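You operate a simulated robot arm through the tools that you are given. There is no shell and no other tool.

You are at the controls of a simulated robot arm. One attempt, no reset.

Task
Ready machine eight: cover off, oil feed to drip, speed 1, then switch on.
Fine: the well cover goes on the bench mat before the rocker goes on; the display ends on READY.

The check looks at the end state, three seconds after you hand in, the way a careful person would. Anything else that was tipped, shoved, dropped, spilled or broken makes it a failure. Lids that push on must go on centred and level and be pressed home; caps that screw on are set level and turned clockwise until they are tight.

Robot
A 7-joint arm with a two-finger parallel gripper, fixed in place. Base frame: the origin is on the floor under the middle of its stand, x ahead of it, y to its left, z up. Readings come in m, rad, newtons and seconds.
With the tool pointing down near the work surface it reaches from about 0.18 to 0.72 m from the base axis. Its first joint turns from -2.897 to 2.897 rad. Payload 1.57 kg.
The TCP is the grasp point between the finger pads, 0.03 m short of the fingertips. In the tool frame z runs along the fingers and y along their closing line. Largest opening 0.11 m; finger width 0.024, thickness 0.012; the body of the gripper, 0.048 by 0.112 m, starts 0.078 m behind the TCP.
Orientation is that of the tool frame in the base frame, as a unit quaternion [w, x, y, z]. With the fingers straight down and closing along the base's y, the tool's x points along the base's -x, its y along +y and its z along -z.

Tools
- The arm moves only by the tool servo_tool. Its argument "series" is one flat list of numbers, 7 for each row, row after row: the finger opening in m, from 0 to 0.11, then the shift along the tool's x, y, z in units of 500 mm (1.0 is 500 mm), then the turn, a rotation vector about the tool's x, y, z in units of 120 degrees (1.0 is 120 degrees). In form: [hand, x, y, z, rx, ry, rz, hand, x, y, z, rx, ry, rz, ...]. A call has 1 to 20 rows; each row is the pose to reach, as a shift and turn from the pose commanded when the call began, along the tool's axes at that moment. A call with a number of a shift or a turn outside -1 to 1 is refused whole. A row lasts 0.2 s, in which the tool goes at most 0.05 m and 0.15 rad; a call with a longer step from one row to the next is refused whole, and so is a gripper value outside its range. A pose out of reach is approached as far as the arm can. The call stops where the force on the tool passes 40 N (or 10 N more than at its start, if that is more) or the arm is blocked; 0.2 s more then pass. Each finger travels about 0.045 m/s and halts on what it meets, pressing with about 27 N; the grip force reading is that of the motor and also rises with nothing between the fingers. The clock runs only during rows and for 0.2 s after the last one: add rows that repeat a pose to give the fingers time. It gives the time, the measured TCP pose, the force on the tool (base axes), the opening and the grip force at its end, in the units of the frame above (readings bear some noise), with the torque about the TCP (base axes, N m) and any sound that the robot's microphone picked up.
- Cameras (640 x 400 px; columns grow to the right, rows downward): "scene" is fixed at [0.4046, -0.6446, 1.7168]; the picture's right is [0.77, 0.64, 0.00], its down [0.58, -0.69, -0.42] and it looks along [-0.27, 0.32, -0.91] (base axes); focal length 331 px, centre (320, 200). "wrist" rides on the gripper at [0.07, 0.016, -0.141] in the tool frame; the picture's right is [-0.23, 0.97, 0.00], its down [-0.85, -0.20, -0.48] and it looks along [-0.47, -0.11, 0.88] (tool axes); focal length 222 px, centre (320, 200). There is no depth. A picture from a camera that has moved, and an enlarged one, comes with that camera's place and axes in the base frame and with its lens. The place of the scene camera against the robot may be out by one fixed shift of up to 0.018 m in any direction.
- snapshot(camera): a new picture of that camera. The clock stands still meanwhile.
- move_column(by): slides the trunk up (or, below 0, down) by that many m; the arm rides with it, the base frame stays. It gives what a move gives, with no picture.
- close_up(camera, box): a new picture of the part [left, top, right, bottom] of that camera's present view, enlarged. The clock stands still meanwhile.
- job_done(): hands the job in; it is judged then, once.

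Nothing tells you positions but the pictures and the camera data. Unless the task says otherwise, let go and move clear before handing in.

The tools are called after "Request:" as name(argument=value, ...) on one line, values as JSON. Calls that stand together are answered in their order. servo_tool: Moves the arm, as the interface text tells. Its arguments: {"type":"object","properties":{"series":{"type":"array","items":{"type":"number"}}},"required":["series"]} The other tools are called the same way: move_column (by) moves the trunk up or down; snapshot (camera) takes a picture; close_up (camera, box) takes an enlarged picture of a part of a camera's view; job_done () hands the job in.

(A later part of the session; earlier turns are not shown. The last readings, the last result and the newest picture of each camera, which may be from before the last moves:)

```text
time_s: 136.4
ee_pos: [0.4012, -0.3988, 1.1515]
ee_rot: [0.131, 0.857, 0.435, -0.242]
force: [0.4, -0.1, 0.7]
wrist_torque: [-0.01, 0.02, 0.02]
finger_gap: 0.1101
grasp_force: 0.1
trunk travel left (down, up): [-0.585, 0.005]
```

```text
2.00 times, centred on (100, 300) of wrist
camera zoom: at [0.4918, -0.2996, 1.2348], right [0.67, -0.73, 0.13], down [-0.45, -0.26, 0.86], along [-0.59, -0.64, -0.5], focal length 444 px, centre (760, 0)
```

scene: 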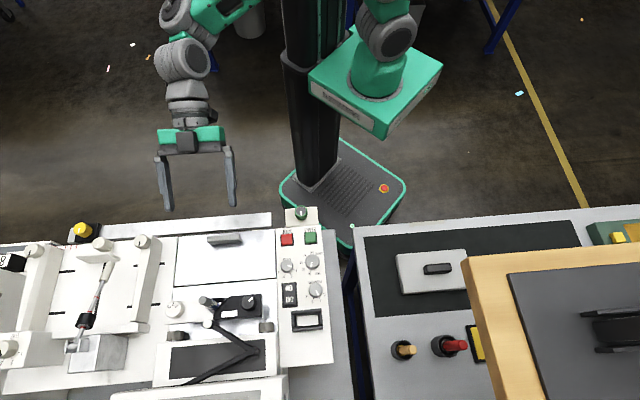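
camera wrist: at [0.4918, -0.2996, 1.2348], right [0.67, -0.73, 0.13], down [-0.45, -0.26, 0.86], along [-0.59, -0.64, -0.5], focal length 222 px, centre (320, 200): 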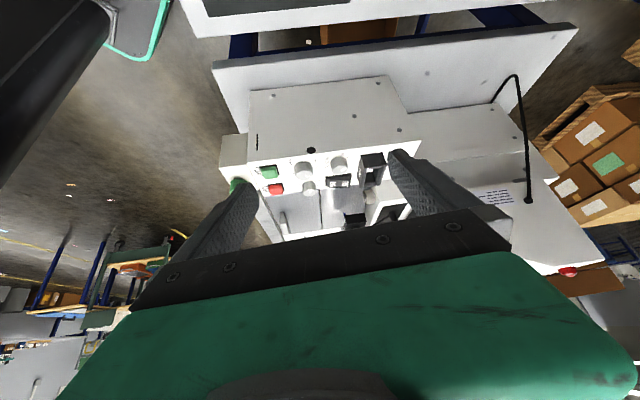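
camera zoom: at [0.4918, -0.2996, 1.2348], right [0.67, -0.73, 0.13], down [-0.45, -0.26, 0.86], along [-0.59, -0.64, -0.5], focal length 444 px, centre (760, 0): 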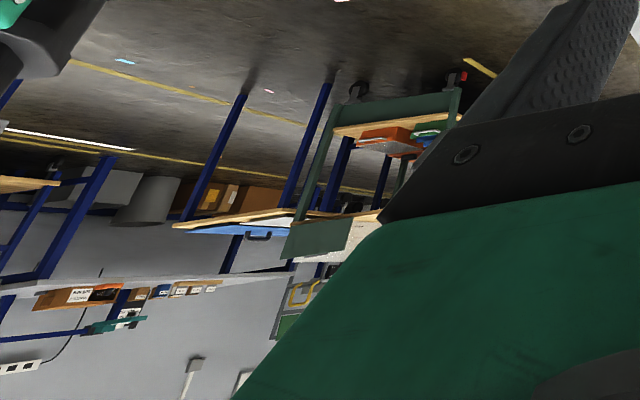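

No marks on this side either. The green-knob block at (0.169, -0.445) is the only unexplained control in reach. I'll do a cautious test: turn it slightly and see whether it behaves like a selector (detents, sound, display change), ready to put it back.

Request:
servo_tool(series=[0.11, 0, 0, 0, 0, 0.065, 0, 0.11, 0, 0, 0, 0, 0.13, 0, 0.11, 0, 0, 0, 0, 0.195, 0, 0.11, 0, 0, 0, 0, 0.26, 0])

Request:
servo_tool(series=[0.11, -0.035, -0.032, 0, 0, 0, -0.068, 0.11, -0.07, -0.064, 0, 0, 0, -0.136, 0.11, -0.105, -0.096, 0, 0, 0, -0.204, 0.09, -0.14, -0.128, 0, 0, 0, -0.272, 0.07, -0.175, -0.16, 0, 0, 0, -0.34, 0.052, -0.21, -0.192, 0, 0, 0, -0.408, 0.052, -0.245, -0.224, 0, 0, 0, -0.476, 0.052, -0.28, -0.257, 0, 0, 0, -0.544, 0.052, -0.315, -0.289, 0.03, 0, 0, -0.61, 0.052, -0.347, -0.321, 0.06, 0, 0, -0.675])

Request:
snapshot(camera="wrist")

Request:
close_up(camera="wrist", box=[260, 110, 380, 200])

```text
time_s: 137.4
ee_pos: [0.3999, -0.4015, 1.1532]
ee_rot: [0.009, 0.891, 0.453, -0.002]
force: [0.0, 0.6, 0.1]
wrist_torque: [0.02, 0.04, -0.01]
finger_gap: 0.1099
grasp_force: 0.1
trunk travel left (down, up): [-0.585, 0.005]
```

```text
time_s: 139.6
ee_pos: [0.169, -0.4472, 1.1215]
ee_rot: [0.005, 0.381, 0.925, -0.006]
force: [0.7, 0.0, -0.5]
wrist_torque: [-0.03, 0.01, 0.03]
finger_gap: 0.0518
grasp_force: 0.1
trunk travel left (down, up): [-0.585, 0.005]
```

```text
taken
camera wrist: at [0.13, -0.3839, 1.261], right [0.85, 0.53, -0.01], down [0.46, -0.74, 0.49], along [0.26, -0.42, -0.87], focal length 222 px, centre (320, 200)
```

wrist: 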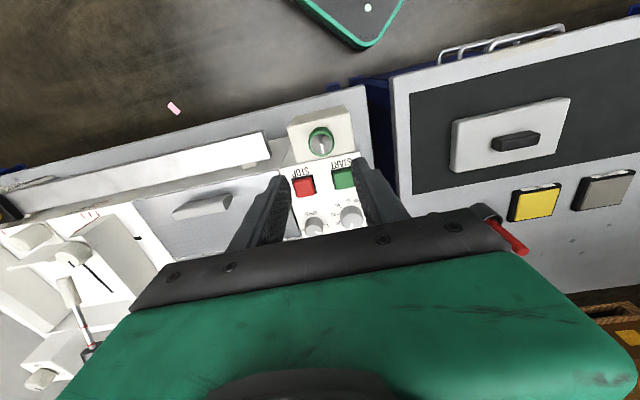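

```text
4.44 times, centred on (320, 155) of wrist
camera zoom: at [0.13, -0.3839, 1.261], right [0.85, 0.53, -0.01], down [0.46, -0.74, 0.49], along [0.26, -0.42, -0.87], focal length 987 px, centre (320, 400)
```

zoom: 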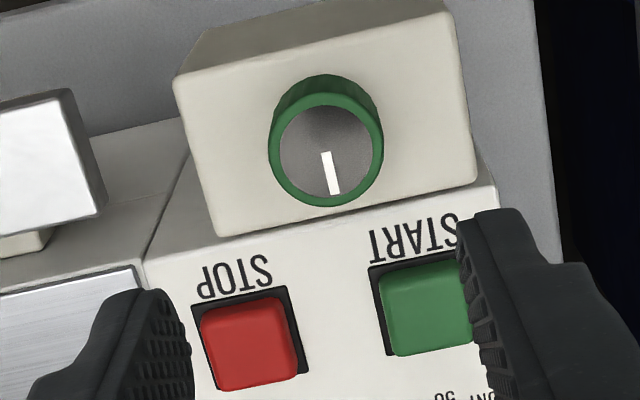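

Request:
servo_tool(series=[0.052, 0.006, 0, 0.06, -0.0035, 0.0066, 0, 0.052, 0.006, 0, 0.12, -0.0035, 0.0066, 0, 0.052, 0.006, 0, 0.17, -0.0035, 0.0066, 0, 0.052, 0.006, 0, 0.17, -0.0035, 0.0066, 0])

Request:
close_up(camera="wrist", box=[260, 110, 380, 200])

Request:
close_up(camera="scene", box=[260, 170, 350, 250])

```text
time_s: 140.6
ee_pos: [0.1678, -0.4456, 1.036]
ee_rot: [0.001, 0.382, 0.924, -0.001]
force: [-0.1, -0.1, 0.2]
wrist_torque: [-0.04, -0.01, 0.0]
finger_gap: 0.052
grasp_force: 0.1
trunk travel left (down, up): [-0.585, 0.005]
```

```text
4.44 times, centred on (320, 155) of wrist
camera zoom: at [0.1293, -0.3848, 1.1774], right [0.85, 0.53, 0.0], down [0.46, -0.74, 0.48], along [0.25, -0.41, -0.88], focal length 987 px, centre (320, 400)
```

zoom: 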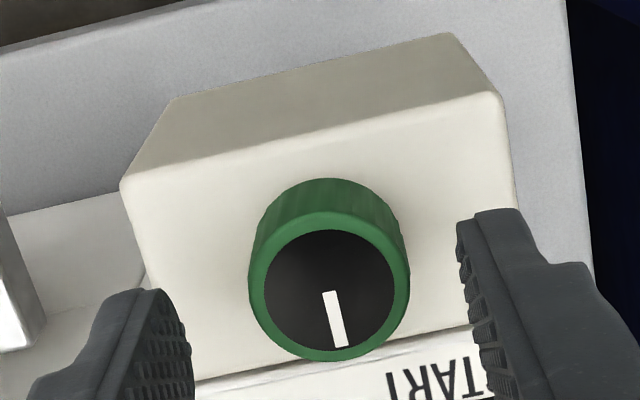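

```text
5.00 times, centred on (305, 210) of scene
camera zoom: at [0.4046, -0.6446, 1.7168], right [0.77, 0.64, 0.0], down [0.58, -0.69, -0.42], along [-0.27, 0.32, -0.91], focal length 1657 px, centre (395, 150)
```

zoom: 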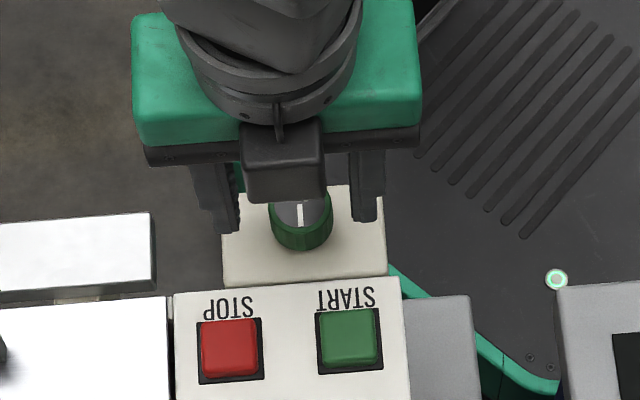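

Request:
servo_tool(series=[0.052, 0, 0.003, 0.03, 0, 0, 0, 0.052, 0, 0.003, 0.046, 0, 0, 0, 0.052, 0, 0.003, 0.046, 0, 0, 0])

Request:
servo_tool(series=[0.02, 0, 0, 0, 0, 0, 0, 0.02, 0, 0, 0, 0, 0, 0, 0.02, 0, 0, 0, 0, 0, 0])

Request:
close_up(camera="wrist", box=[260, 110, 380, 200])

```text
time_s: 141.4
ee_pos: [0.1695, -0.4436, 1.0123]
ee_rot: [0.001, 0.383, 0.924, 0.0]
force: [0.0, 0.5, -0.4]
wrist_torque: [0.0, 0.0, 0.02]
finger_gap: 0.0521
grasp_force: 0.1
trunk travel left (down, up): [-0.585, 0.005]
```

```text
time_s: 142.2
ee_pos: [0.1696, -0.4442, 1.0128]
ee_rot: [0.001, 0.383, 0.924, -0.001]
force: [0.6, 0.3, -0.9]
wrist_torque: [0.01, -0.13, -0.01]
finger_gap: 0.03
grasp_force: 28.3
trunk travel left (down, up): [-0.585, 0.005]
```

```text
4.44 times, centred on (320, 155) of wrist
camera zoom: at [0.1311, -0.3836, 1.1542], right [0.85, 0.53, 0.0], down [0.46, -0.74, 0.48], along [0.25, -0.41, -0.88], focal length 987 px, centre (320, 400)
```

zoom: 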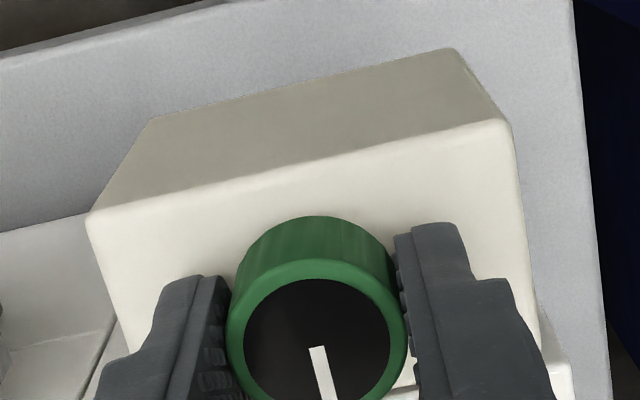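

Gripped. Turning only 15° counter-clockwise first, watching torque.

Request:
servo_tool(series=[0.02, 0, 0, 0, 0, 0, -0.0625, 0.02, 0, 0, 0, 0, 0, -0.125, 0.02, 0, 0, 0, 0, 0, -0.125])

Request:
close_up(camera="wrist", box=[260, 110, 380, 210])

```text
time_s: 143.0
ee_pos: [0.1694, -0.4458, 1.0124]
ee_rot: [-0.001, 0.258, 0.966, 0.0]
force: [4.9, 3.2, -0.9]
wrist_torque: [0.15, -0.07, -0.59]
finger_gap: 0.0292
grasp_force: 39.3
trunk travel left (down, up): [-0.585, 0.005]
```

```text
4.00 times, centred on (320, 160) of wrist
camera zoom: at [0.1169, -0.395, 1.1542], right [0.68, 0.73, 0.0], down [0.64, -0.6, 0.48], along [0.35, -0.33, -0.88], focal length 888 px, centre (320, 360)
```

zoom: 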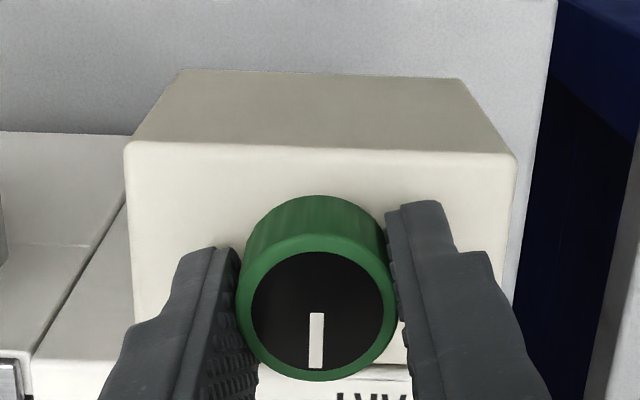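

The knob did not move that way (torque −0.6 N·m, pointer fixed). I'll try the other direction just as gently.

Request:
servo_tool(series=[0.02, 0, 0, 0, 0, 0, 0.0625, 0.02, 0, 0, 0, 0, 0, 0.125, 0.02, 0, 0, 0, 0, 0, 0.1875, 0.02, 0, 0, 0, 0, 0, 0.25, 0.02, 0, 0, 0, 0, 0, 0.25])

Request:
close_up(camera="wrist", box=[260, 110, 380, 210])

```text
time_s: 144.2
ee_pos: [0.1696, -0.4449, 1.0124]
ee_rot: [0.0, 0.501, 0.865, -0.001]
force: [0.2, 0.9, 1.4]
wrist_torque: [0.75, 0.27, -0.02]
finger_gap: 0.029
grasp_force: 39.1
trunk travel left (down, up): [-0.585, 0.005]
```

```text
4.00 times, centred on (320, 160) of wrist
camera zoom: at [0.1478, -0.376, 1.1542], right [0.96, 0.29, 0.0], down [0.25, -0.84, 0.48], along [0.14, -0.46, -0.88], focal length 888 px, centre (320, 360)
```

zoom: 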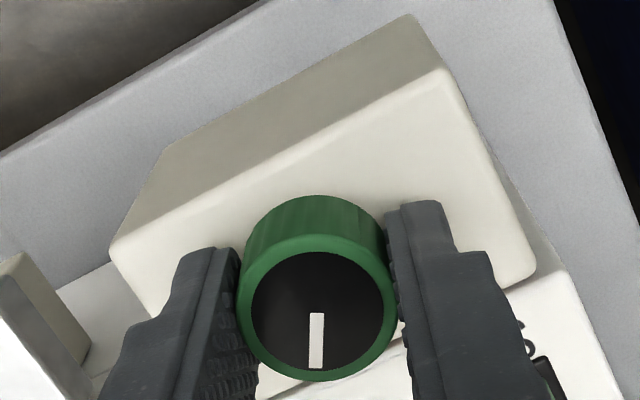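

It turns freely clockwise (seen from above) – it had been resting against its counter-clockwise stop – so it's a real working control. I'll release and look at where the pointer settles and whether anything changed.

Request:
servo_tool(series=[0.052, 0, 0, 0, 0, 0, 0, 0.052, 0, 0, 0, 0, 0, 0, 0.052, 0, 0, -0.04, 0, 0, 0, 0.052, 0, 0, -0.12, 0, 0, 0, 0.052, 0, 0, -0.2, 0, 0, 0])

Request:
snapshot(camera="wrist")

Request:
close_up(camera="scene", box=[275, 195, 335, 240])

Request:
close_up(camera="scene", box=[100, 350, 300, 400])

```text
time_s: 145.4
ee_pos: [0.1691, -0.4442, 1.114]
ee_rot: [0.0, 0.5, 0.866, -0.001]
force: [-0.2, 0.7, 0.9]
wrist_torque: [-0.01, -0.01, -0.02]
finger_gap: 0.052
grasp_force: 0.1
trunk travel left (down, up): [-0.585, 0.005]
```

```text
taken
camera wrist: at [0.1477, -0.3753, 1.2555], right [0.96, 0.29, 0.0], down [0.26, -0.84, 0.48], along [0.14, -0.46, -0.88], focal length 222 px, centre (320, 200)
```

wrist: 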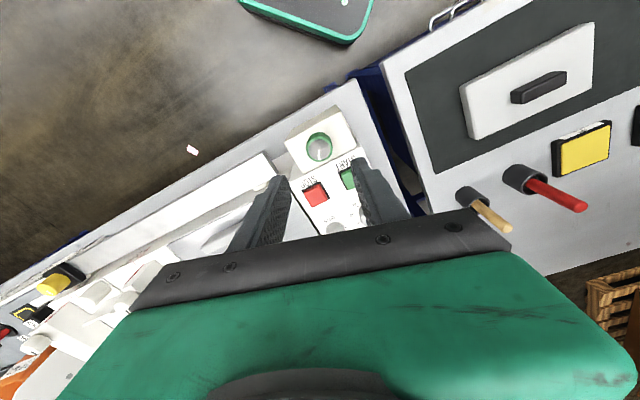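

```text
8.89 times, centred on (305, 218) of scene
camera zoom: at [0.4046, -0.6446, 1.7168], right [0.77, 0.64, 0.0], down [0.58, -0.69, -0.42], along [-0.27, 0.32, -0.91], focal length 2945 px, centre (453, 44)
```

zoom: 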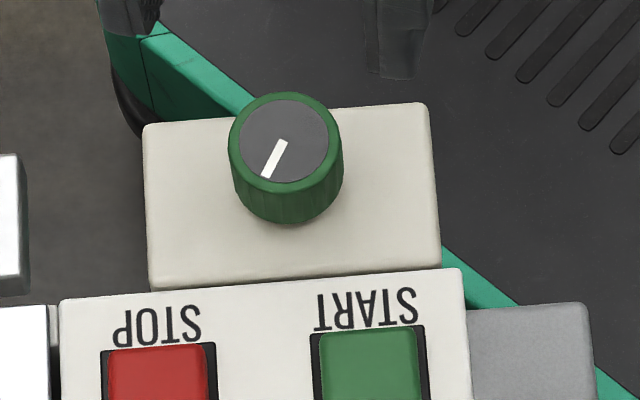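

```text
3.20 times, centred on (200, 375) of scene
camera zoom: at [0.4046, -0.6446, 1.7168], right [0.77, 0.64, 0.0], down [0.58, -0.69, -0.42], along [-0.27, 0.32, -0.91], focal length 1060 px, centre (704, -360)
```

zoom: 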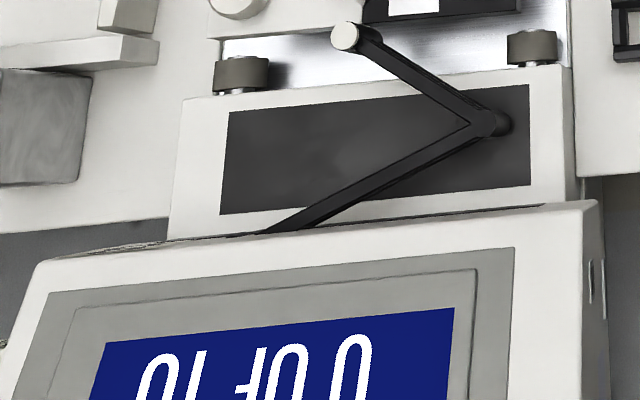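

It rotates smoothly without any detent or label and nothing else changed. I'll look at the block from low in front (including its underside) for a spout or lettering before deciding.

Request:
servo_tool(series=[0.08, 0.056, -0.011, -0.01, 0, 0, -0.04, 0.11, 0.112, -0.022, -0.01, 0, 0, -0.08, 0.11, 0.1684, -0.033, -0.01, 0, 0, -0.125])

Request:
servo_tool(series=[0.11, 0, 0, 0, 0, -0.065, 0, 0.11, 0, 0, 0, 0, -0.13, 0, 0.11, 0, 0, 0, 0, -0.195, 0, 0.11, 0, 0, 0, 0, -0.26, 0, 0.11, 0, 0, 0, 0, -0.325, 0, 0.11, 0, 0, 0, 0, -0.39, 0, 0.11, 0, 0, 0, 0, -0.45, 0])

Request:
move_column(by=-0.2)

Request:
snapshot(camera="wrist")

Request:
snapshot(camera="scene")

```text
time_s: 146.2
ee_pos: [0.1132, -0.3785, 1.118]
ee_rot: [0.001, 0.382, 0.924, -0.002]
force: [0.2, -0.7, -0.2]
wrist_torque: [0.0, -0.01, 0.0]
finger_gap: 0.1102
grasp_force: 0.0
trunk travel left (down, up): [-0.585, 0.005]
```

```text
time_s: 147.8
ee_pos: [0.112, -0.3805, 1.1181]
ee_rot: [0.42, 0.341, 0.822, -0.175]
force: [0.2, -0.2, 0.2]
wrist_torque: [0.03, -0.01, 0.02]
finger_gap: 0.1101
grasp_force: 0.1
trunk travel left (down, up): [-0.585, 0.005]
```

```text
time_s: 149.9
ee_pos: [0.1118, -0.3801, 0.9179]
ee_rot: [0.42, 0.341, 0.823, -0.175]
force: [0.5, -0.5, 0.1]
wrist_torque: [0.02, -0.01, -0.01]
finger_gap: 0.1102
grasp_force: 0.1
trunk travel left (down, up): [-0.385, 0.205]
```

```text
taken
camera wrist: at [0.0135, -0.2582, 0.9447], right [0.78, 0.59, 0.18], down [-0.06, -0.22, 0.97], along [0.62, -0.77, -0.14], focal length 222 px, centre (320, 200)
```

wrist: 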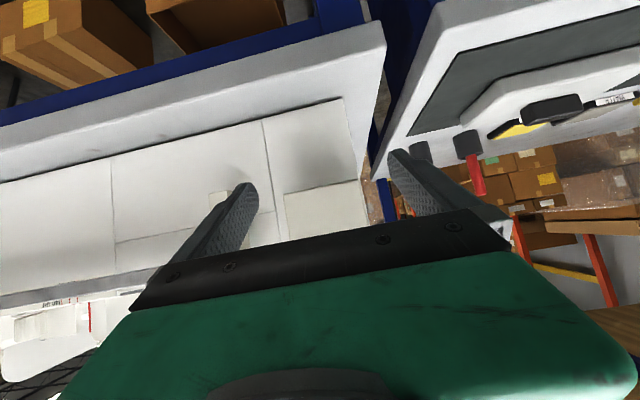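

```text
taken
```

scene: 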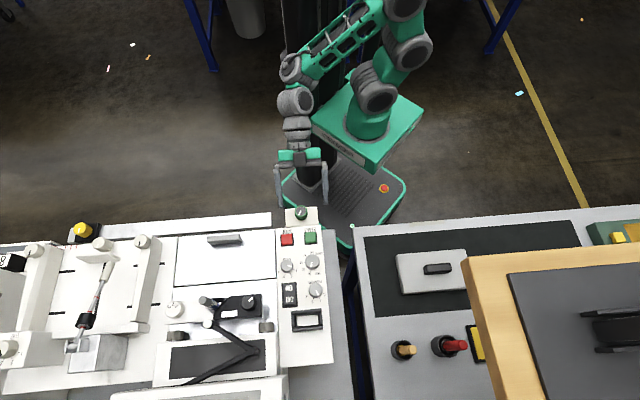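

Request:
close_up(camera="wrist", box=[200, 80, 400, 240])

Request:
close_up(camera="wrist", box=[0, 120, 240, 320])

Request:
close_up(camera="wrist", box=[400, 0, 640, 160])

```text
2.50 times, centred on (300, 160) of wrist
camera zoom: at [0.0135, -0.2582, 0.9447], right [0.78, 0.59, 0.18], down [-0.06, -0.22, 0.97], along [0.62, -0.77, -0.14], focal length 555 px, centre (370, 300)
```

zoom: 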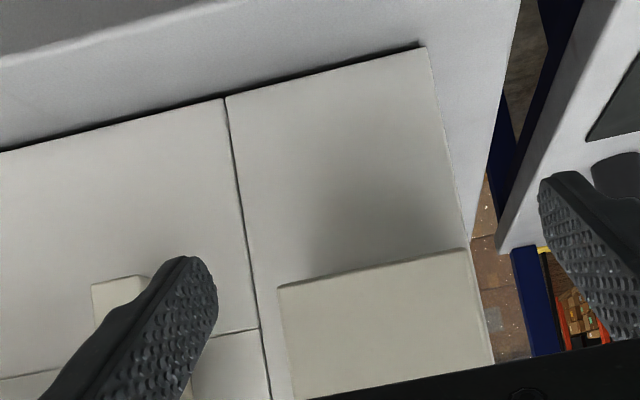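

```text
2.00 times, centred on (120, 220) of wrist
camera zoom: at [0.0135, -0.2582, 0.9447], right [0.78, 0.59, 0.18], down [-0.06, -0.22, 0.97], along [0.62, -0.77, -0.14], focal length 444 px, centre (720, 160)
```

zoom: 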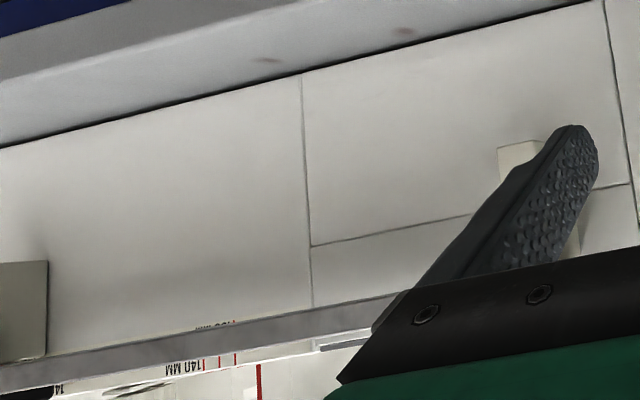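

```text
2.50 times, centred on (520, 80) of wrist
camera zoom: at [0.0135, -0.2582, 0.9447], right [0.78, 0.59, 0.18], down [-0.06, -0.22, 0.97], along [0.62, -0.77, -0.14], focal length 555 px, centre (-180, 500)
```

zoom: 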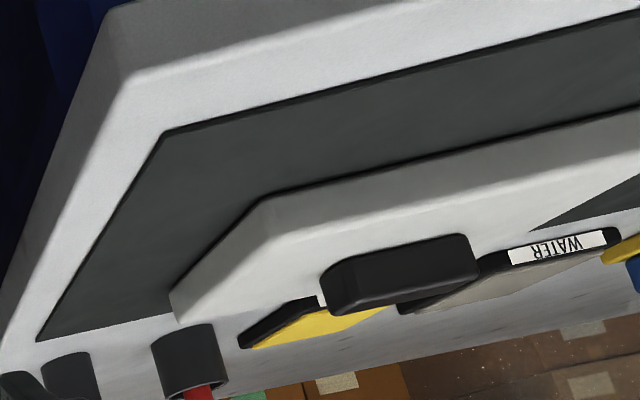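

The front is blank as well. I'll check the display again now that the green knob is at 30°, raising back up to the viewing height.

Request:
move_column(by=0.2)

Request:
snapshot(camera="wrist")

Request:
close_up(camera="wrist", box=[220, 200, 340, 260])

Request:
close_up(camera="wrist", box=[240, 60, 360, 150])

```text
time_s: 152.1
ee_pos: [0.1122, -0.3799, 1.1182]
ee_rot: [0.42, 0.341, 0.823, -0.175]
force: [1.1, -0.2, -0.1]
wrist_torque: [0.01, 0.02, 0.03]
finger_gap: 0.1101
grasp_force: 0.0
trunk travel left (down, up): [-0.585, 0.005]
```

```text
taken
camera wrist: at [0.0135, -0.2582, 1.1446], right [0.78, 0.59, 0.18], down [-0.06, -0.22, 0.97], along [0.62, -0.77, -0.14], focal length 222 px, centre (320, 200)
```

wrist: 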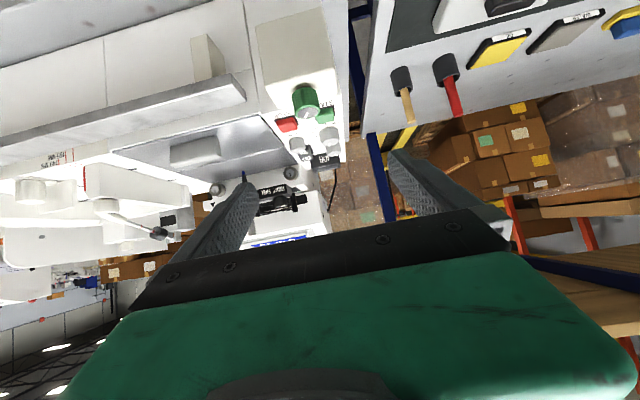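

```text
5.33 times, centred on (280, 230) of wrist
camera zoom: at [0.0135, -0.2582, 1.1446], right [0.78, 0.59, 0.18], down [-0.06, -0.22, 0.97], along [0.62, -0.77, -0.14], focal length 1185 px, centre (533, 40)
```

zoom: 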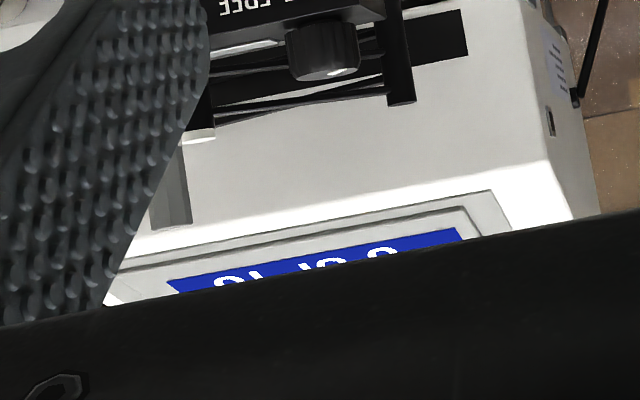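

```text
4.44 times, centred on (300, 105) of wrist
camera zoom: at [0.0135, -0.2582, 1.1446], right [0.78, 0.59, 0.18], down [-0.06, -0.22, 0.97], along [0.62, -0.77, -0.14], focal length 987 px, centre (409, 622)
```

zoom: 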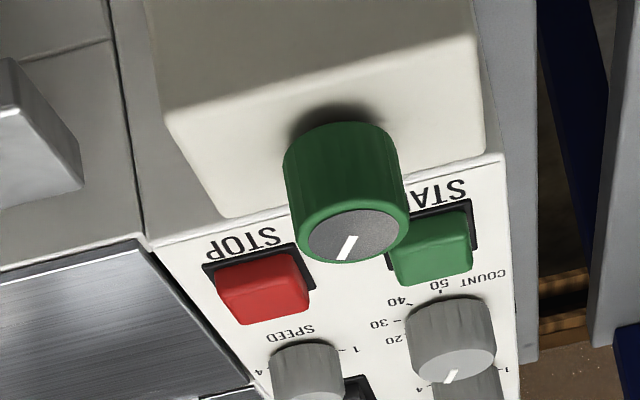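

Behaviour fits a feed valve: it was resting at its counter-clockwise end (off), and it opens clockwise like the machine's other knobs. I'll regrip it and feel through the range in small steps, watching torque and listening, without going far.

Request:
servo_tool(series=[0.11, 0, 0, 0, 0, 0.065, 0, 0.11, 0, 0, 0, 0, 0.13, 0, 0.11, 0, 0, 0, 0, 0.195, 0, 0.09, 0, 0, 0, 0, 0.26, 0, 0.07, 0, 0, 0, 0, 0.325, 0, 0.052, 0, 0, 0, 0, 0.39, 0, 0.052, 0, 0, 0, 0, 0.45, 0])

Request:
servo_tool(series=[0.052, -0.06, -0.004, 0, 0, 0, -0.04, 0.052, -0.12, -0.008, 0, 0, 0, -0.08, 0.052, -0.172, -0.012, 0, 0, 0, -0.125, 0.052, -0.172, -0.012, 0.06, 0, 0, -0.125, 0.052, -0.172, -0.012, 0.12, 0, 0, -0.125, 0.052, -0.172, -0.012, 0.165, 0, 0, -0.125])

Request:
close_up(camera="wrist", box=[260, 110, 380, 210])

```text
time_s: 153.7
ee_pos: [0.112, -0.38, 1.1177]
ee_rot: [-0.001, 0.383, 0.924, -0.001]
force: [-0.1, 0.7, 0.4]
wrist_torque: [0.01, 0.0, 0.0]
finger_gap: 0.052
grasp_force: 0.0
trunk travel left (down, up): [-0.585, 0.005]
```

```text
time_s: 155.1
ee_pos: [0.1696, -0.4458, 1.0338]
ee_rot: [0.0, 0.258, 0.966, -0.001]
force: [0.6, -0.2, 0.1]
wrist_torque: [0.02, 0.01, 0.01]
finger_gap: 0.0519
grasp_force: 0.1
trunk travel left (down, up): [-0.585, 0.005]
```

```text
4.00 times, centred on (320, 160) of wrist
camera zoom: at [0.1165, -0.3961, 1.176], right [0.68, 0.73, 0.0], down [0.64, -0.6, 0.48], along [0.35, -0.33, -0.88], focal length 888 px, centre (320, 360)
```

zoom: 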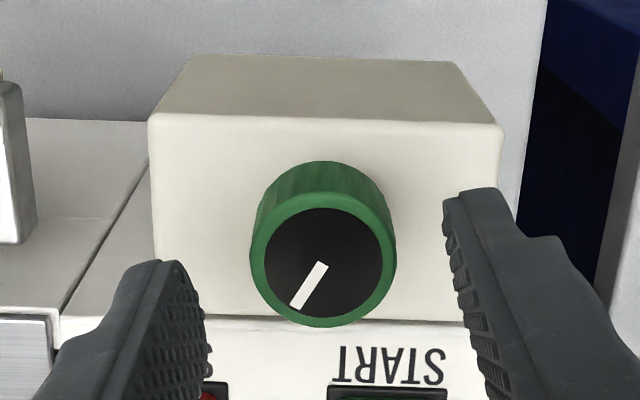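

Request:
servo_tool(series=[0.052, 0, 0, 0.03, 0, 0, 0, 0.052, 0, 0, 0.042, 0, 0, 0, 0.02, 0, 0, 0.042, 0, 0, 0, 0.02, 0, 0, 0.042, 0, 0, 0, 0.02, 0, 0, 0.042, 0, 0, 0])

Request:
servo_tool(series=[0.02, 0, 0, 0, 0, 0, 0.0417, 0.02, 0, 0, 0, 0, 0, 0.0833, 0.02, 0, 0, 0, 0, 0, 0.0833])

Request:
servo_tool(series=[0.02, 0, 0, 0, 0, 0, 0.0417, 0.02, 0, 0, 0, 0, 0, 0.0833, 0.02, 0, 0, 0, 0, 0, 0.0833])

Request:
close_up(camera="wrist", box=[260, 110, 380, 210])

```text
time_s: 156.3
ee_pos: [0.1698, -0.4439, 1.0142]
ee_rot: [0.0, 0.259, 0.966, 0.0]
force: [4.0, 6.4, 0.3]
wrist_torque: [0.2, -0.36, -0.02]
finger_gap: 0.0298
grasp_force: 28.1
trunk travel left (down, up): [-0.585, 0.005]
```

```text
time_s: 157.1
ee_pos: [0.1691, -0.4444, 1.0148]
ee_rot: [-0.001, 0.342, 0.94, -0.001]
force: [4.3, 5.7, -2.2]
wrist_torque: [0.34, 0.09, -0.03]
finger_gap: 0.0296
grasp_force: 38.7
trunk travel left (down, up): [-0.585, 0.005]
```

```text
time_s: 157.9
ee_pos: [0.1687, -0.4458, 1.0143]
ee_rot: [-0.001, 0.424, 0.906, -0.001]
force: [-0.8, 4.9, -3.8]
wrist_torque: [0.58, 0.39, 0.0]
finger_gap: 0.0294
grasp_force: 39.1
trunk travel left (down, up): [-0.585, 0.005]
```

```text
4.00 times, centred on (320, 160) of wrist
camera zoom: at [0.1363, -0.3803, 1.1558], right [0.89, 0.45, 0.0], down [0.4, -0.78, 0.48], along [0.22, -0.43, -0.88], focal length 888 px, centre (320, 360)
```

zoom: 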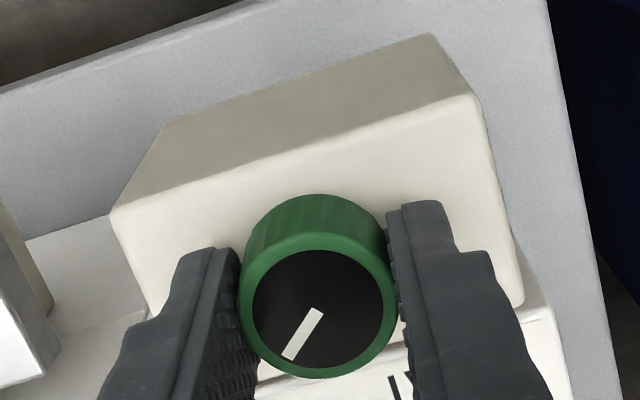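

Smooth so far with almost no torque (now at about 50°), no sound. I'll continue in 10° steps looking for the other end stop.

Request:
servo_tool(series=[0.02, 0, 0, 0, 0, 0, 0.0417, 0.02, 0, 0, 0, 0, 0, 0.0833, 0.02, 0, 0, 0, 0, 0, 0.0833])

Request:
servo_tool(series=[0.02, 0, 0, 0, 0, 0, 0.0417, 0.02, 0, 0, 0, 0, 0, 0.0833, 0.02, 0, 0, 0, 0, 0, 0.0833])

Request:
servo_tool(series=[0.02, 0, 0, 0, 0, 0, 0.0417, 0.02, 0, 0, 0, 0, 0, 0.0833, 0.02, 0, 0, 0, 0, 0, 0.0833])

Request:
servo_tool(series=[0.02, 0, 0, 0, 0, 0, 0.0417, 0.02, 0, 0, 0, 0, 0, 0.0833, 0.02, 0, 0, 0, 0, 0, 0.0833])

Request:
close_up(camera="wrist", box=[260, 110, 380, 210])

```text
time_s: 158.7
ee_pos: [0.1675, -0.4438, 1.0148]
ee_rot: [0.0, 0.5, 0.866, -0.001]
force: [-2.4, 3.4, -6.0]
wrist_torque: [0.39, 0.24, -0.03]
finger_gap: 0.0297
grasp_force: 38.9
trunk travel left (down, up): [-0.585, 0.005]
```

```text
time_s: 159.5
ee_pos: [0.1682, -0.4451, 1.0141]
ee_rot: [0.001, 0.574, 0.819, -0.001]
force: [-7.6, 4.8, -12.6]
wrist_torque: [-0.68, -0.09, 0.0]
finger_gap: 0.0293
grasp_force: 39.4
trunk travel left (down, up): [-0.585, 0.005]
```

```text
time_s: 160.3
ee_pos: [0.1672, -0.4454, 1.0153]
ee_rot: [0.0, 0.643, 0.766, 0.0]
force: [-10.2, 4.3, -13.6]
wrist_torque: [-0.52, 0.09, -0.03]
finger_gap: 0.0291
grasp_force: 39.4
trunk travel left (down, up): [-0.585, 0.005]
```

```text
time_s: 161.1
ee_pos: [0.1679, -0.4442, 1.0141]
ee_rot: [-0.001, 0.708, 0.706, 0.0]
force: [-13.2, 4.6, -14.7]
wrist_torque: [-0.08, 0.3, 0.02]
finger_gap: 0.0294
grasp_force: 39.0
trunk travel left (down, up): [-0.585, 0.005]
```

```text
4.00 times, centred on (320, 160) of wrist
camera zoom: at [0.1837, -0.3751, 1.156], right [0.97, -0.23, 0.0], down [-0.2, -0.85, 0.48], along [-0.11, -0.47, -0.88], focal length 888 px, centre (320, 360)
```

zoom: 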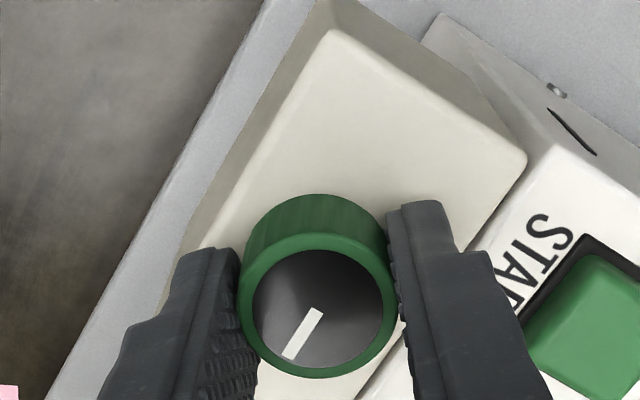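

As it turned, a growing downward pull appeared (−15 N), which suggests a screw thread. I'll release and look from the side to see whether the knob has moved axially.

Request:
servo_tool(series=[0.052, 0, 0, 0, 0, 0, 0, 0.052, 0, 0, 0, 0, 0, 0, 0.052, 0, 0, -0.04, 0, 0, 0, 0.07, 0, 0, -0.12, 0, 0, 0, 0.09, 0, 0, -0.2, 0, 0, -0.06, 0.11, 0, 0, -0.21, 0, 0, -0.12, 0.11, 0, 0, -0.21, 0, 0, -0.18, 0.11, 0, 0, -0.21, 0, 0, -0.24, 0.11, 0, 0, -0.21, 0, 0, -0.3, 0.11, 0, 0, -0.21, 0, 0, -0.375])

Request:
close_up(camera="scene", box=[275, 195, 335, 240])

Request:
servo_tool(series=[0.11, 0.057, 0.004, 0, 0, 0, 0, 0.11, 0.114, 0.008, 0, 0, 0, 0, 0.11, 0.172, 0.012, 0, 0, 0, 0])

Request:
servo_tool(series=[0.11, 0, 0, 0, 0, -0.065, 0, 0.11, 0, 0, 0, 0, -0.13, 0, 0.11, 0, 0, 0, 0, -0.195, 0, 0.11, 0, 0, 0, 0, -0.26, 0, 0.11, 0, 0, 0, 0, -0.325, 0, 0.11, 0, 0, 0, 0, -0.39, 0, 0.11, 0, 0, 0, 0, -0.45, 0])

Request:
close_up(camera="wrist", box=[240, 60, 360, 150])

```text
refused: row 10 steps farther than a row can; nothing moved
```

```text
8.89 times, centred on (305, 218) of scene
camera zoom: at [0.4046, -0.6446, 1.7168], right [0.77, 0.64, 0.0], down [0.58, -0.69, -0.42], along [-0.27, 0.32, -0.91], focal length 2945 px, centre (453, 44)
```

zoom: 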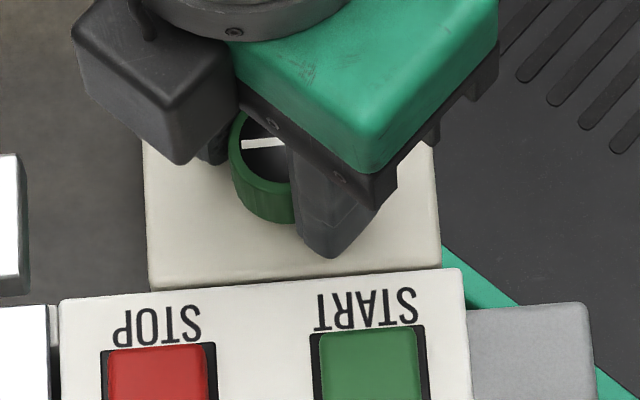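

```text
time_s: 161.9
ee_pos: [0.1744, -0.357, 1.0145]
ee_rot: [0.001, 0.707, 0.707, -0.002]
force: [-0.6, 0.1, -0.5]
wrist_torque: [-0.01, 0.0, 0.01]
finger_gap: 0.0999
grasp_force: 0.1
trunk travel left (down, up): [-0.585, 0.005]
```

```text
time_s: 163.5
ee_pos: [0.1753, -0.3603, 1.0159]
ee_rot: [0.324, 0.629, 0.63, -0.321]
force: [-0.7, 0.3, -0.6]
wrist_torque: [0.03, -0.02, 0.02]
finger_gap: 0.1102
grasp_force: 0.2
trunk travel left (down, up): [-0.585, 0.005]
```

```text
4.44 times, centred on (300, 105) of wrist
camera zoom: at [0.1908, -0.2035, 1.041], right [0.97, -0.13, 0.19], down [-0.2, -0.11, 0.97], along [-0.11, -0.98, -0.13], focal length 987 px, centre (409, 622)
```

zoom: 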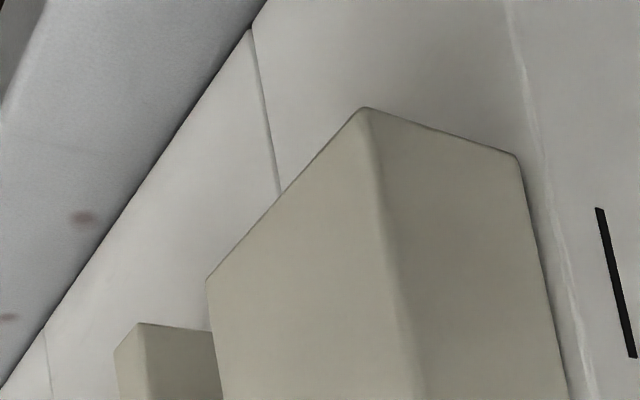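

One call in that batch was refused and the later ones ran anyway; I must not chain moves like that. Checking the state of the knob and surroundings now.

Request:
snapshot(camera="wrist")

Request:
close_up(camera="scene", box=[265, 185, 345, 250])

Request:
snapshot(camera="scene")

```text
taken
camera wrist: at [0.1908, -0.2035, 1.041], right [0.97, -0.13, 0.19], down [-0.2, -0.11, 0.97], along [-0.11, -0.98, -0.13], focal length 222 px, centre (320, 200)
```

wrist: 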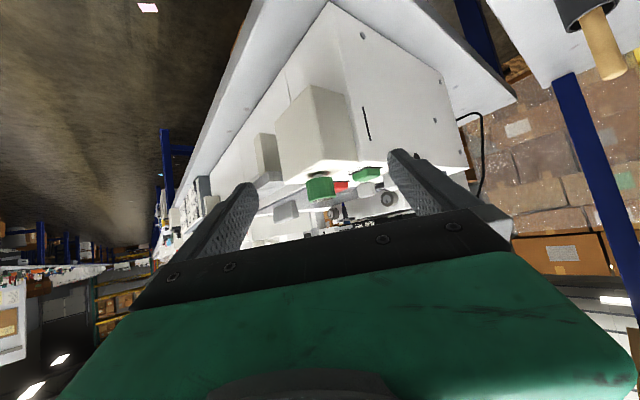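

```text
6.15 times, centred on (305, 218) of scene
camera zoom: at [0.4046, -0.6446, 1.7168], right [0.77, 0.64, 0.0], down [0.58, -0.69, -0.42], along [-0.27, 0.32, -0.91], focal length 2039 px, centre (412, 92)
```

zoom: 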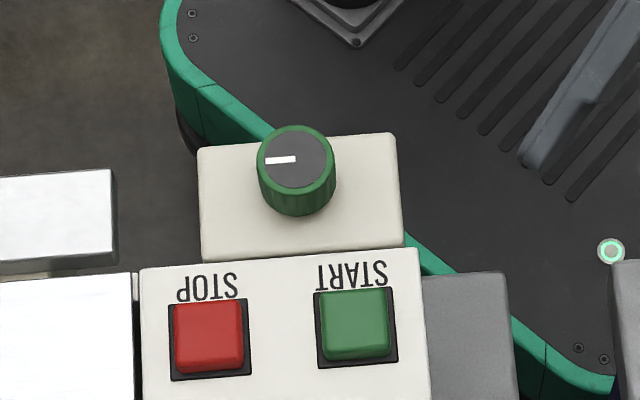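

```text
taken
```

scene: 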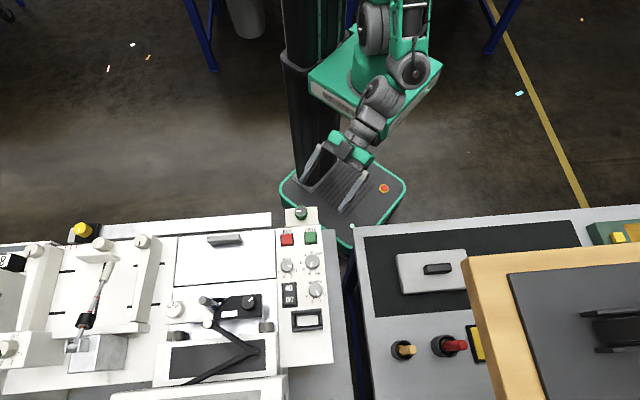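

Request:
close_up(camera="wrist", box=[290, 155, 390, 215])

Request:
close_up(camera="wrist", box=[300, 165, 345, 205])

Request:
close_up(camera="wrist", box=[240, 70, 380, 200])

```text
6.40 times, centred on (340, 185) of wrist
camera zoom: at [0.1908, -0.2035, 1.041], right [0.97, -0.13, 0.19], down [-0.2, -0.11, 0.97], along [-0.11, -0.98, -0.13], focal length 1422 px, centre (192, 296)
```

zoom: 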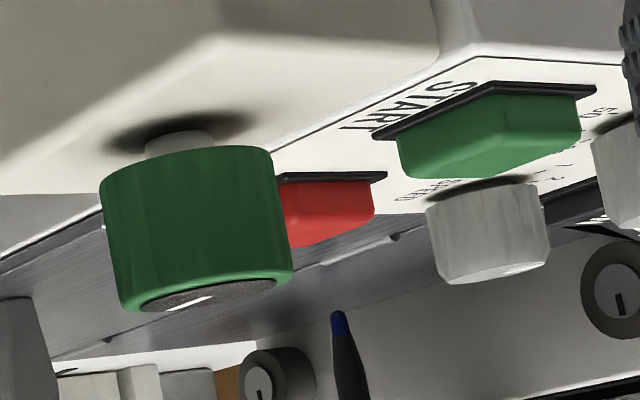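

```text
10.00 times, centred on (322, 185) of wrist
camera zoom: at [0.1908, -0.2035, 1.041], right [0.97, -0.13, 0.19], down [-0.2, -0.11, 0.97], along [-0.11, -0.98, -0.13], focal length 2221 px, centre (295, 350)
```

zoom: 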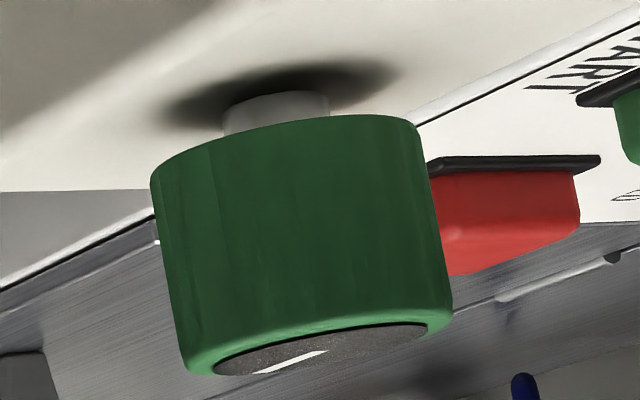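

```text
3.08 times, centred on (310, 135) of wrist
camera zoom: at [0.1908, -0.2035, 1.041], right [0.97, -0.13, 0.19], down [-0.2, -0.11, 0.97], along [-0.11, -0.98, -0.13], focal length 684 px, centre (351, 400)
```

zoom: 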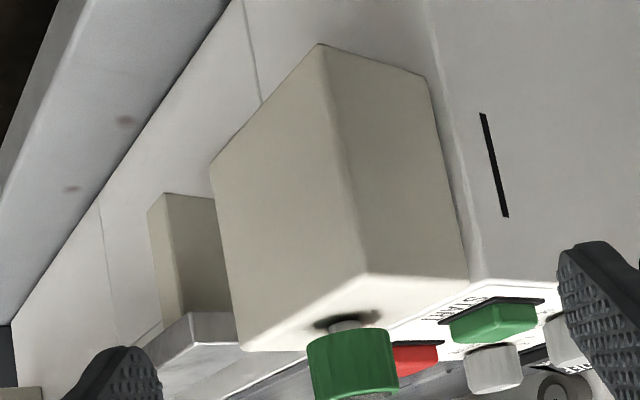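

The block and knob are intact; the knob (on a short metal shaft) now points 90° round. I'll carefully find where its other stop is. First, straighten the hand and rise.

Request:
servo_tool(series=[0.11, 0, 0, -0.04, 0, 0.065, 0, 0.11, 0, 0, -0.08, 0, 0.13, 0, 0.11, 0, 0, -0.08, 0, 0.195, 0, 0.11, 0, 0, -0.08, 0, 0.26, 0, 0.11, 0, 0, -0.08, 0, 0.325, 0, 0.11, 0, 0, -0.08, 0, 0.39, 0, 0.11, 0, 0, -0.08, 0, 0.45, 0])

```text
time_s: 165.1
ee_pos: [0.1748, -0.3273, 1.0376]
ee_rot: [0.0, 0.707, 0.708, 0.0]
force: [-0.3, 0.2, 0.1]
wrist_torque: [0.01, 0.03, -0.03]
finger_gap: 0.1101
grasp_force: 0.0
trunk travel left (down, up): [-0.585, 0.005]
```

Request:
servo_tool(series=[0.09, 0, 0, -0.08, 0, 0, -0.05, 0.07, -0.05, -0.003, -0.1, 0, 0, -0.11, 0.052, -0.11, -0.006, -0.1, 0, 0, -0.17, 0.052, -0.17, -0.01, -0.1, 0, 0, -0.23, 0.052, -0.2324, -0.0136, -0.1, 0, 0, -0.29, 0.052, -0.2324, -0.0136, -0.06, 0, 0, -0.333])

Request:
close_up(camera="wrist", box=[260, 100, 380, 200])

```text
time_s: 166.5
ee_pos: [0.1666, -0.4424, 1.0682]
ee_rot: [0.0, 0.422, 0.907, -0.001]
force: [-0.2, 0.3, 0.0]
wrist_torque: [-0.06, -0.01, 0.02]
finger_gap: 0.0523
grasp_force: 0.0
trunk travel left (down, up): [-0.585, 0.005]
```

```text
4.00 times, centred on (320, 150) of wrist
camera zoom: at [0.1343, -0.3784, 1.2099], right [0.89, 0.45, 0.0], down [0.4, -0.78, 0.48], along [0.22, -0.43, -0.88], focal length 888 px, centre (320, 400)
```

zoom: 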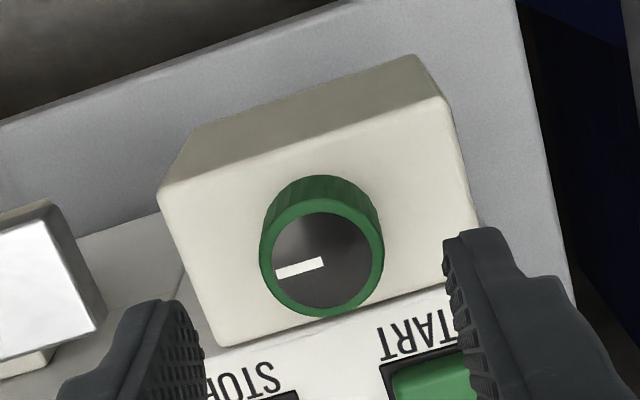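

Request:
servo_tool(series=[0.052, -0.003, 0, 0.05, 0, 0, 0, 0.052, -0.003, 0, 0.09, 0, 0, 0, 0.052, -0.003, 0, 0.108, 0, 0, 0, 0.02, -0.003, 0, 0.108, 0, 0, 0, 0.02, -0.003, 0, 0.108, 0, 0, 0, 0.02, -0.003, 0, 0.108, 0, 0, 0])

Request:
close_up(camera="wrist", box=[260, 110, 380, 210])

```text
time_s: 167.9
ee_pos: [0.1682, -0.4446, 1.0142]
ee_rot: [0.001, 0.423, 0.906, -0.001]
force: [-1.4, 0.1, -1.1]
wrist_torque: [-0.28, -0.26, 0.01]
finger_gap: 0.0296
grasp_force: 27.8
trunk travel left (down, up): [-0.585, 0.005]
```

```text
4.00 times, centred on (320, 160) of wrist
camera zoom: at [0.1358, -0.3798, 1.1553], right [0.89, 0.45, 0.0], down [0.4, -0.78, 0.48], along [0.22, -0.43, -0.88], focal length 888 px, centre (320, 360)
```

zoom: 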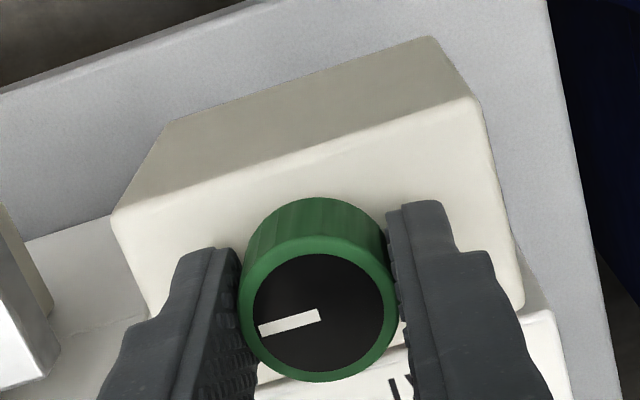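

Request:
servo_tool(series=[0.02, 0, 0, 0, 0, 0, 0.0417, 0.02, 0, 0, 0, 0, 0, 0.0833, 0.02, 0, 0, 0, 0, 0, 0.0833])

Request:
close_up(camera="wrist", box=[260, 110, 380, 210])

```text
time_s: 168.7
ee_pos: [0.1687, -0.4452, 1.0135]
ee_rot: [0.002, 0.501, 0.866, -0.001]
force: [-4.4, -1.2, -1.6]
wrist_torque: [-0.2, -0.06, 0.03]
finger_gap: 0.0297
grasp_force: 38.3
trunk travel left (down, up): [-0.585, 0.005]
```

```text
4.00 times, centred on (320, 160) of wrist
camera zoom: at [0.1473, -0.3753, 1.1553], right [0.96, 0.29, 0.0], down [0.25, -0.84, 0.48], along [0.14, -0.46, -0.88], focal length 888 px, centre (320, 360)
```

zoom: 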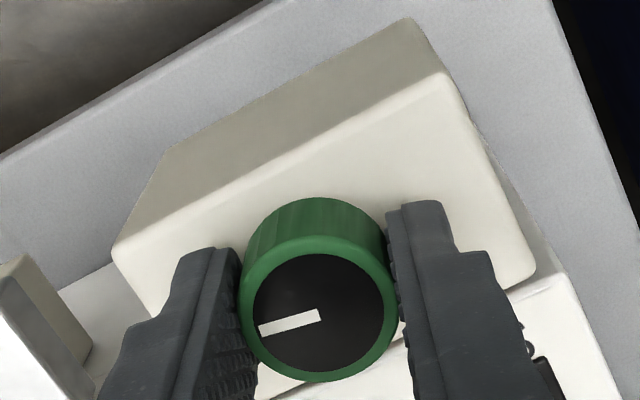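

It passes 90° freely, so it's not a simple quarter-turn selector. I'll release it properly and check the full display text now that the knob has been moved.

Request:
servo_tool(series=[0.052, 0, 0, 0, 0, 0, 0, 0.052, 0, 0, 0, 0, 0, 0, 0.06, 0, 0, -0.06, 0, 0, 0, 0.08, 0, 0, -0.14, 0, 0, 0, 0.11, 0, 0, -0.22, 0, 0, 0])

```text
time_s: 169.9
ee_pos: [0.1683, -0.4437, 1.1262]
ee_rot: [0.001, 0.501, 0.865, -0.001]
force: [1.1, 0.5, -0.8]
wrist_torque: [-0.02, -0.01, -0.01]
finger_gap: 0.1097
grasp_force: 0.1
trunk travel left (down, up): [-0.585, 0.005]
```

Request:
servo_tool(series=[0.11, -0.02, -0.07, -0.02, 0, 0, -0.03, 0.11, -0.045, -0.14, -0.04, 0, 0, -0.06, 0.11, -0.07, -0.215, -0.05, 0, 0, -0.09, 0.11, -0.09, -0.29, -0.05, 0, 0, -0.125, 0.11, -0.111, -0.36, -0.05, 0, 0, -0.125])

```text
time_s: 171.1
ee_pos: [0.0382, -0.583, 1.1493]
ee_rot: [0.0, 0.383, 0.924, -0.001]
force: [0.3, 0.0, 1.0]
wrist_torque: [0.01, 0.01, 0.01]
finger_gap: 0.1102
grasp_force: 0.0
trunk travel left (down, up): [-0.585, 0.005]
```

Request:
servo_tool(series=[0.11, 0, 0, 0, 0, -0.065, 0, 0.11, 0, 0, 0, 0, -0.13, 0, 0.11, 0, 0, 0, 0, -0.195, 0, 0.11, 0, 0, 0, 0, -0.26, 0, 0.11, 0, 0, 0, 0, -0.325, 0, 0.11, 0, 0, 0, 0, -0.39, 0, 0.11, 0, 0, 0, 0, -0.45, 0])

Request:
close_up(camera="wrist", box=[295, 190, 395, 245])

Request:
close_up(camera="wrist", box=[180, 0, 440, 180])

```text
time_s: 172.7
ee_pos: [0.0399, -0.5821, 1.1503]
ee_rot: [0.421, 0.341, 0.822, -0.175]
force: [0.8, -0.2, 0.4]
wrist_torque: [-0.03, -0.02, 0.0]
finger_gap: 0.1102
grasp_force: 0.0
trunk travel left (down, up): [-0.585, 0.005]
```

```text
6.40 times, centred on (345, 218) of wrist
camera zoom: at [-0.0582, -0.4603, 1.1762], right [0.78, 0.59, 0.18], down [-0.06, -0.22, 0.97], along [0.62, -0.77, -0.14], focal length 1422 px, centre (160, 88)
```

zoom: 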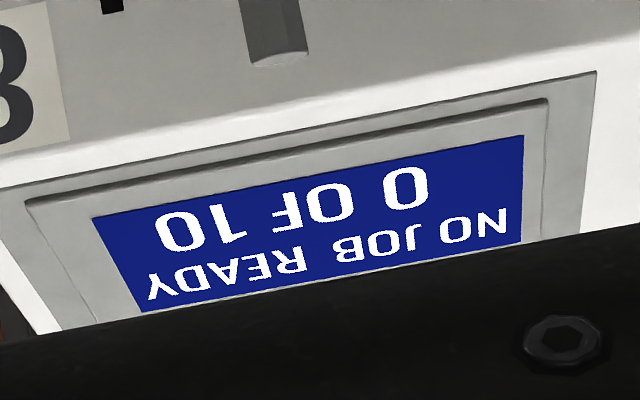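

```text
2.22 times, centred on (310, 90) of wrist
camera zoom: at [-0.0582, -0.4603, 1.1762], right [0.78, 0.59, 0.18], down [-0.06, -0.22, 0.97], along [0.62, -0.77, -0.14], focal length 494 px, centre (342, 444)
```

zoom: 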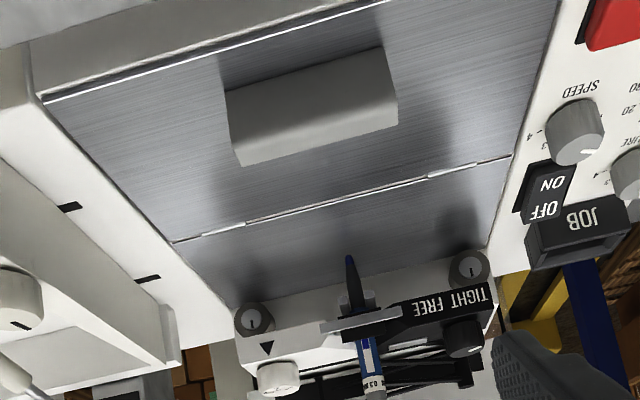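

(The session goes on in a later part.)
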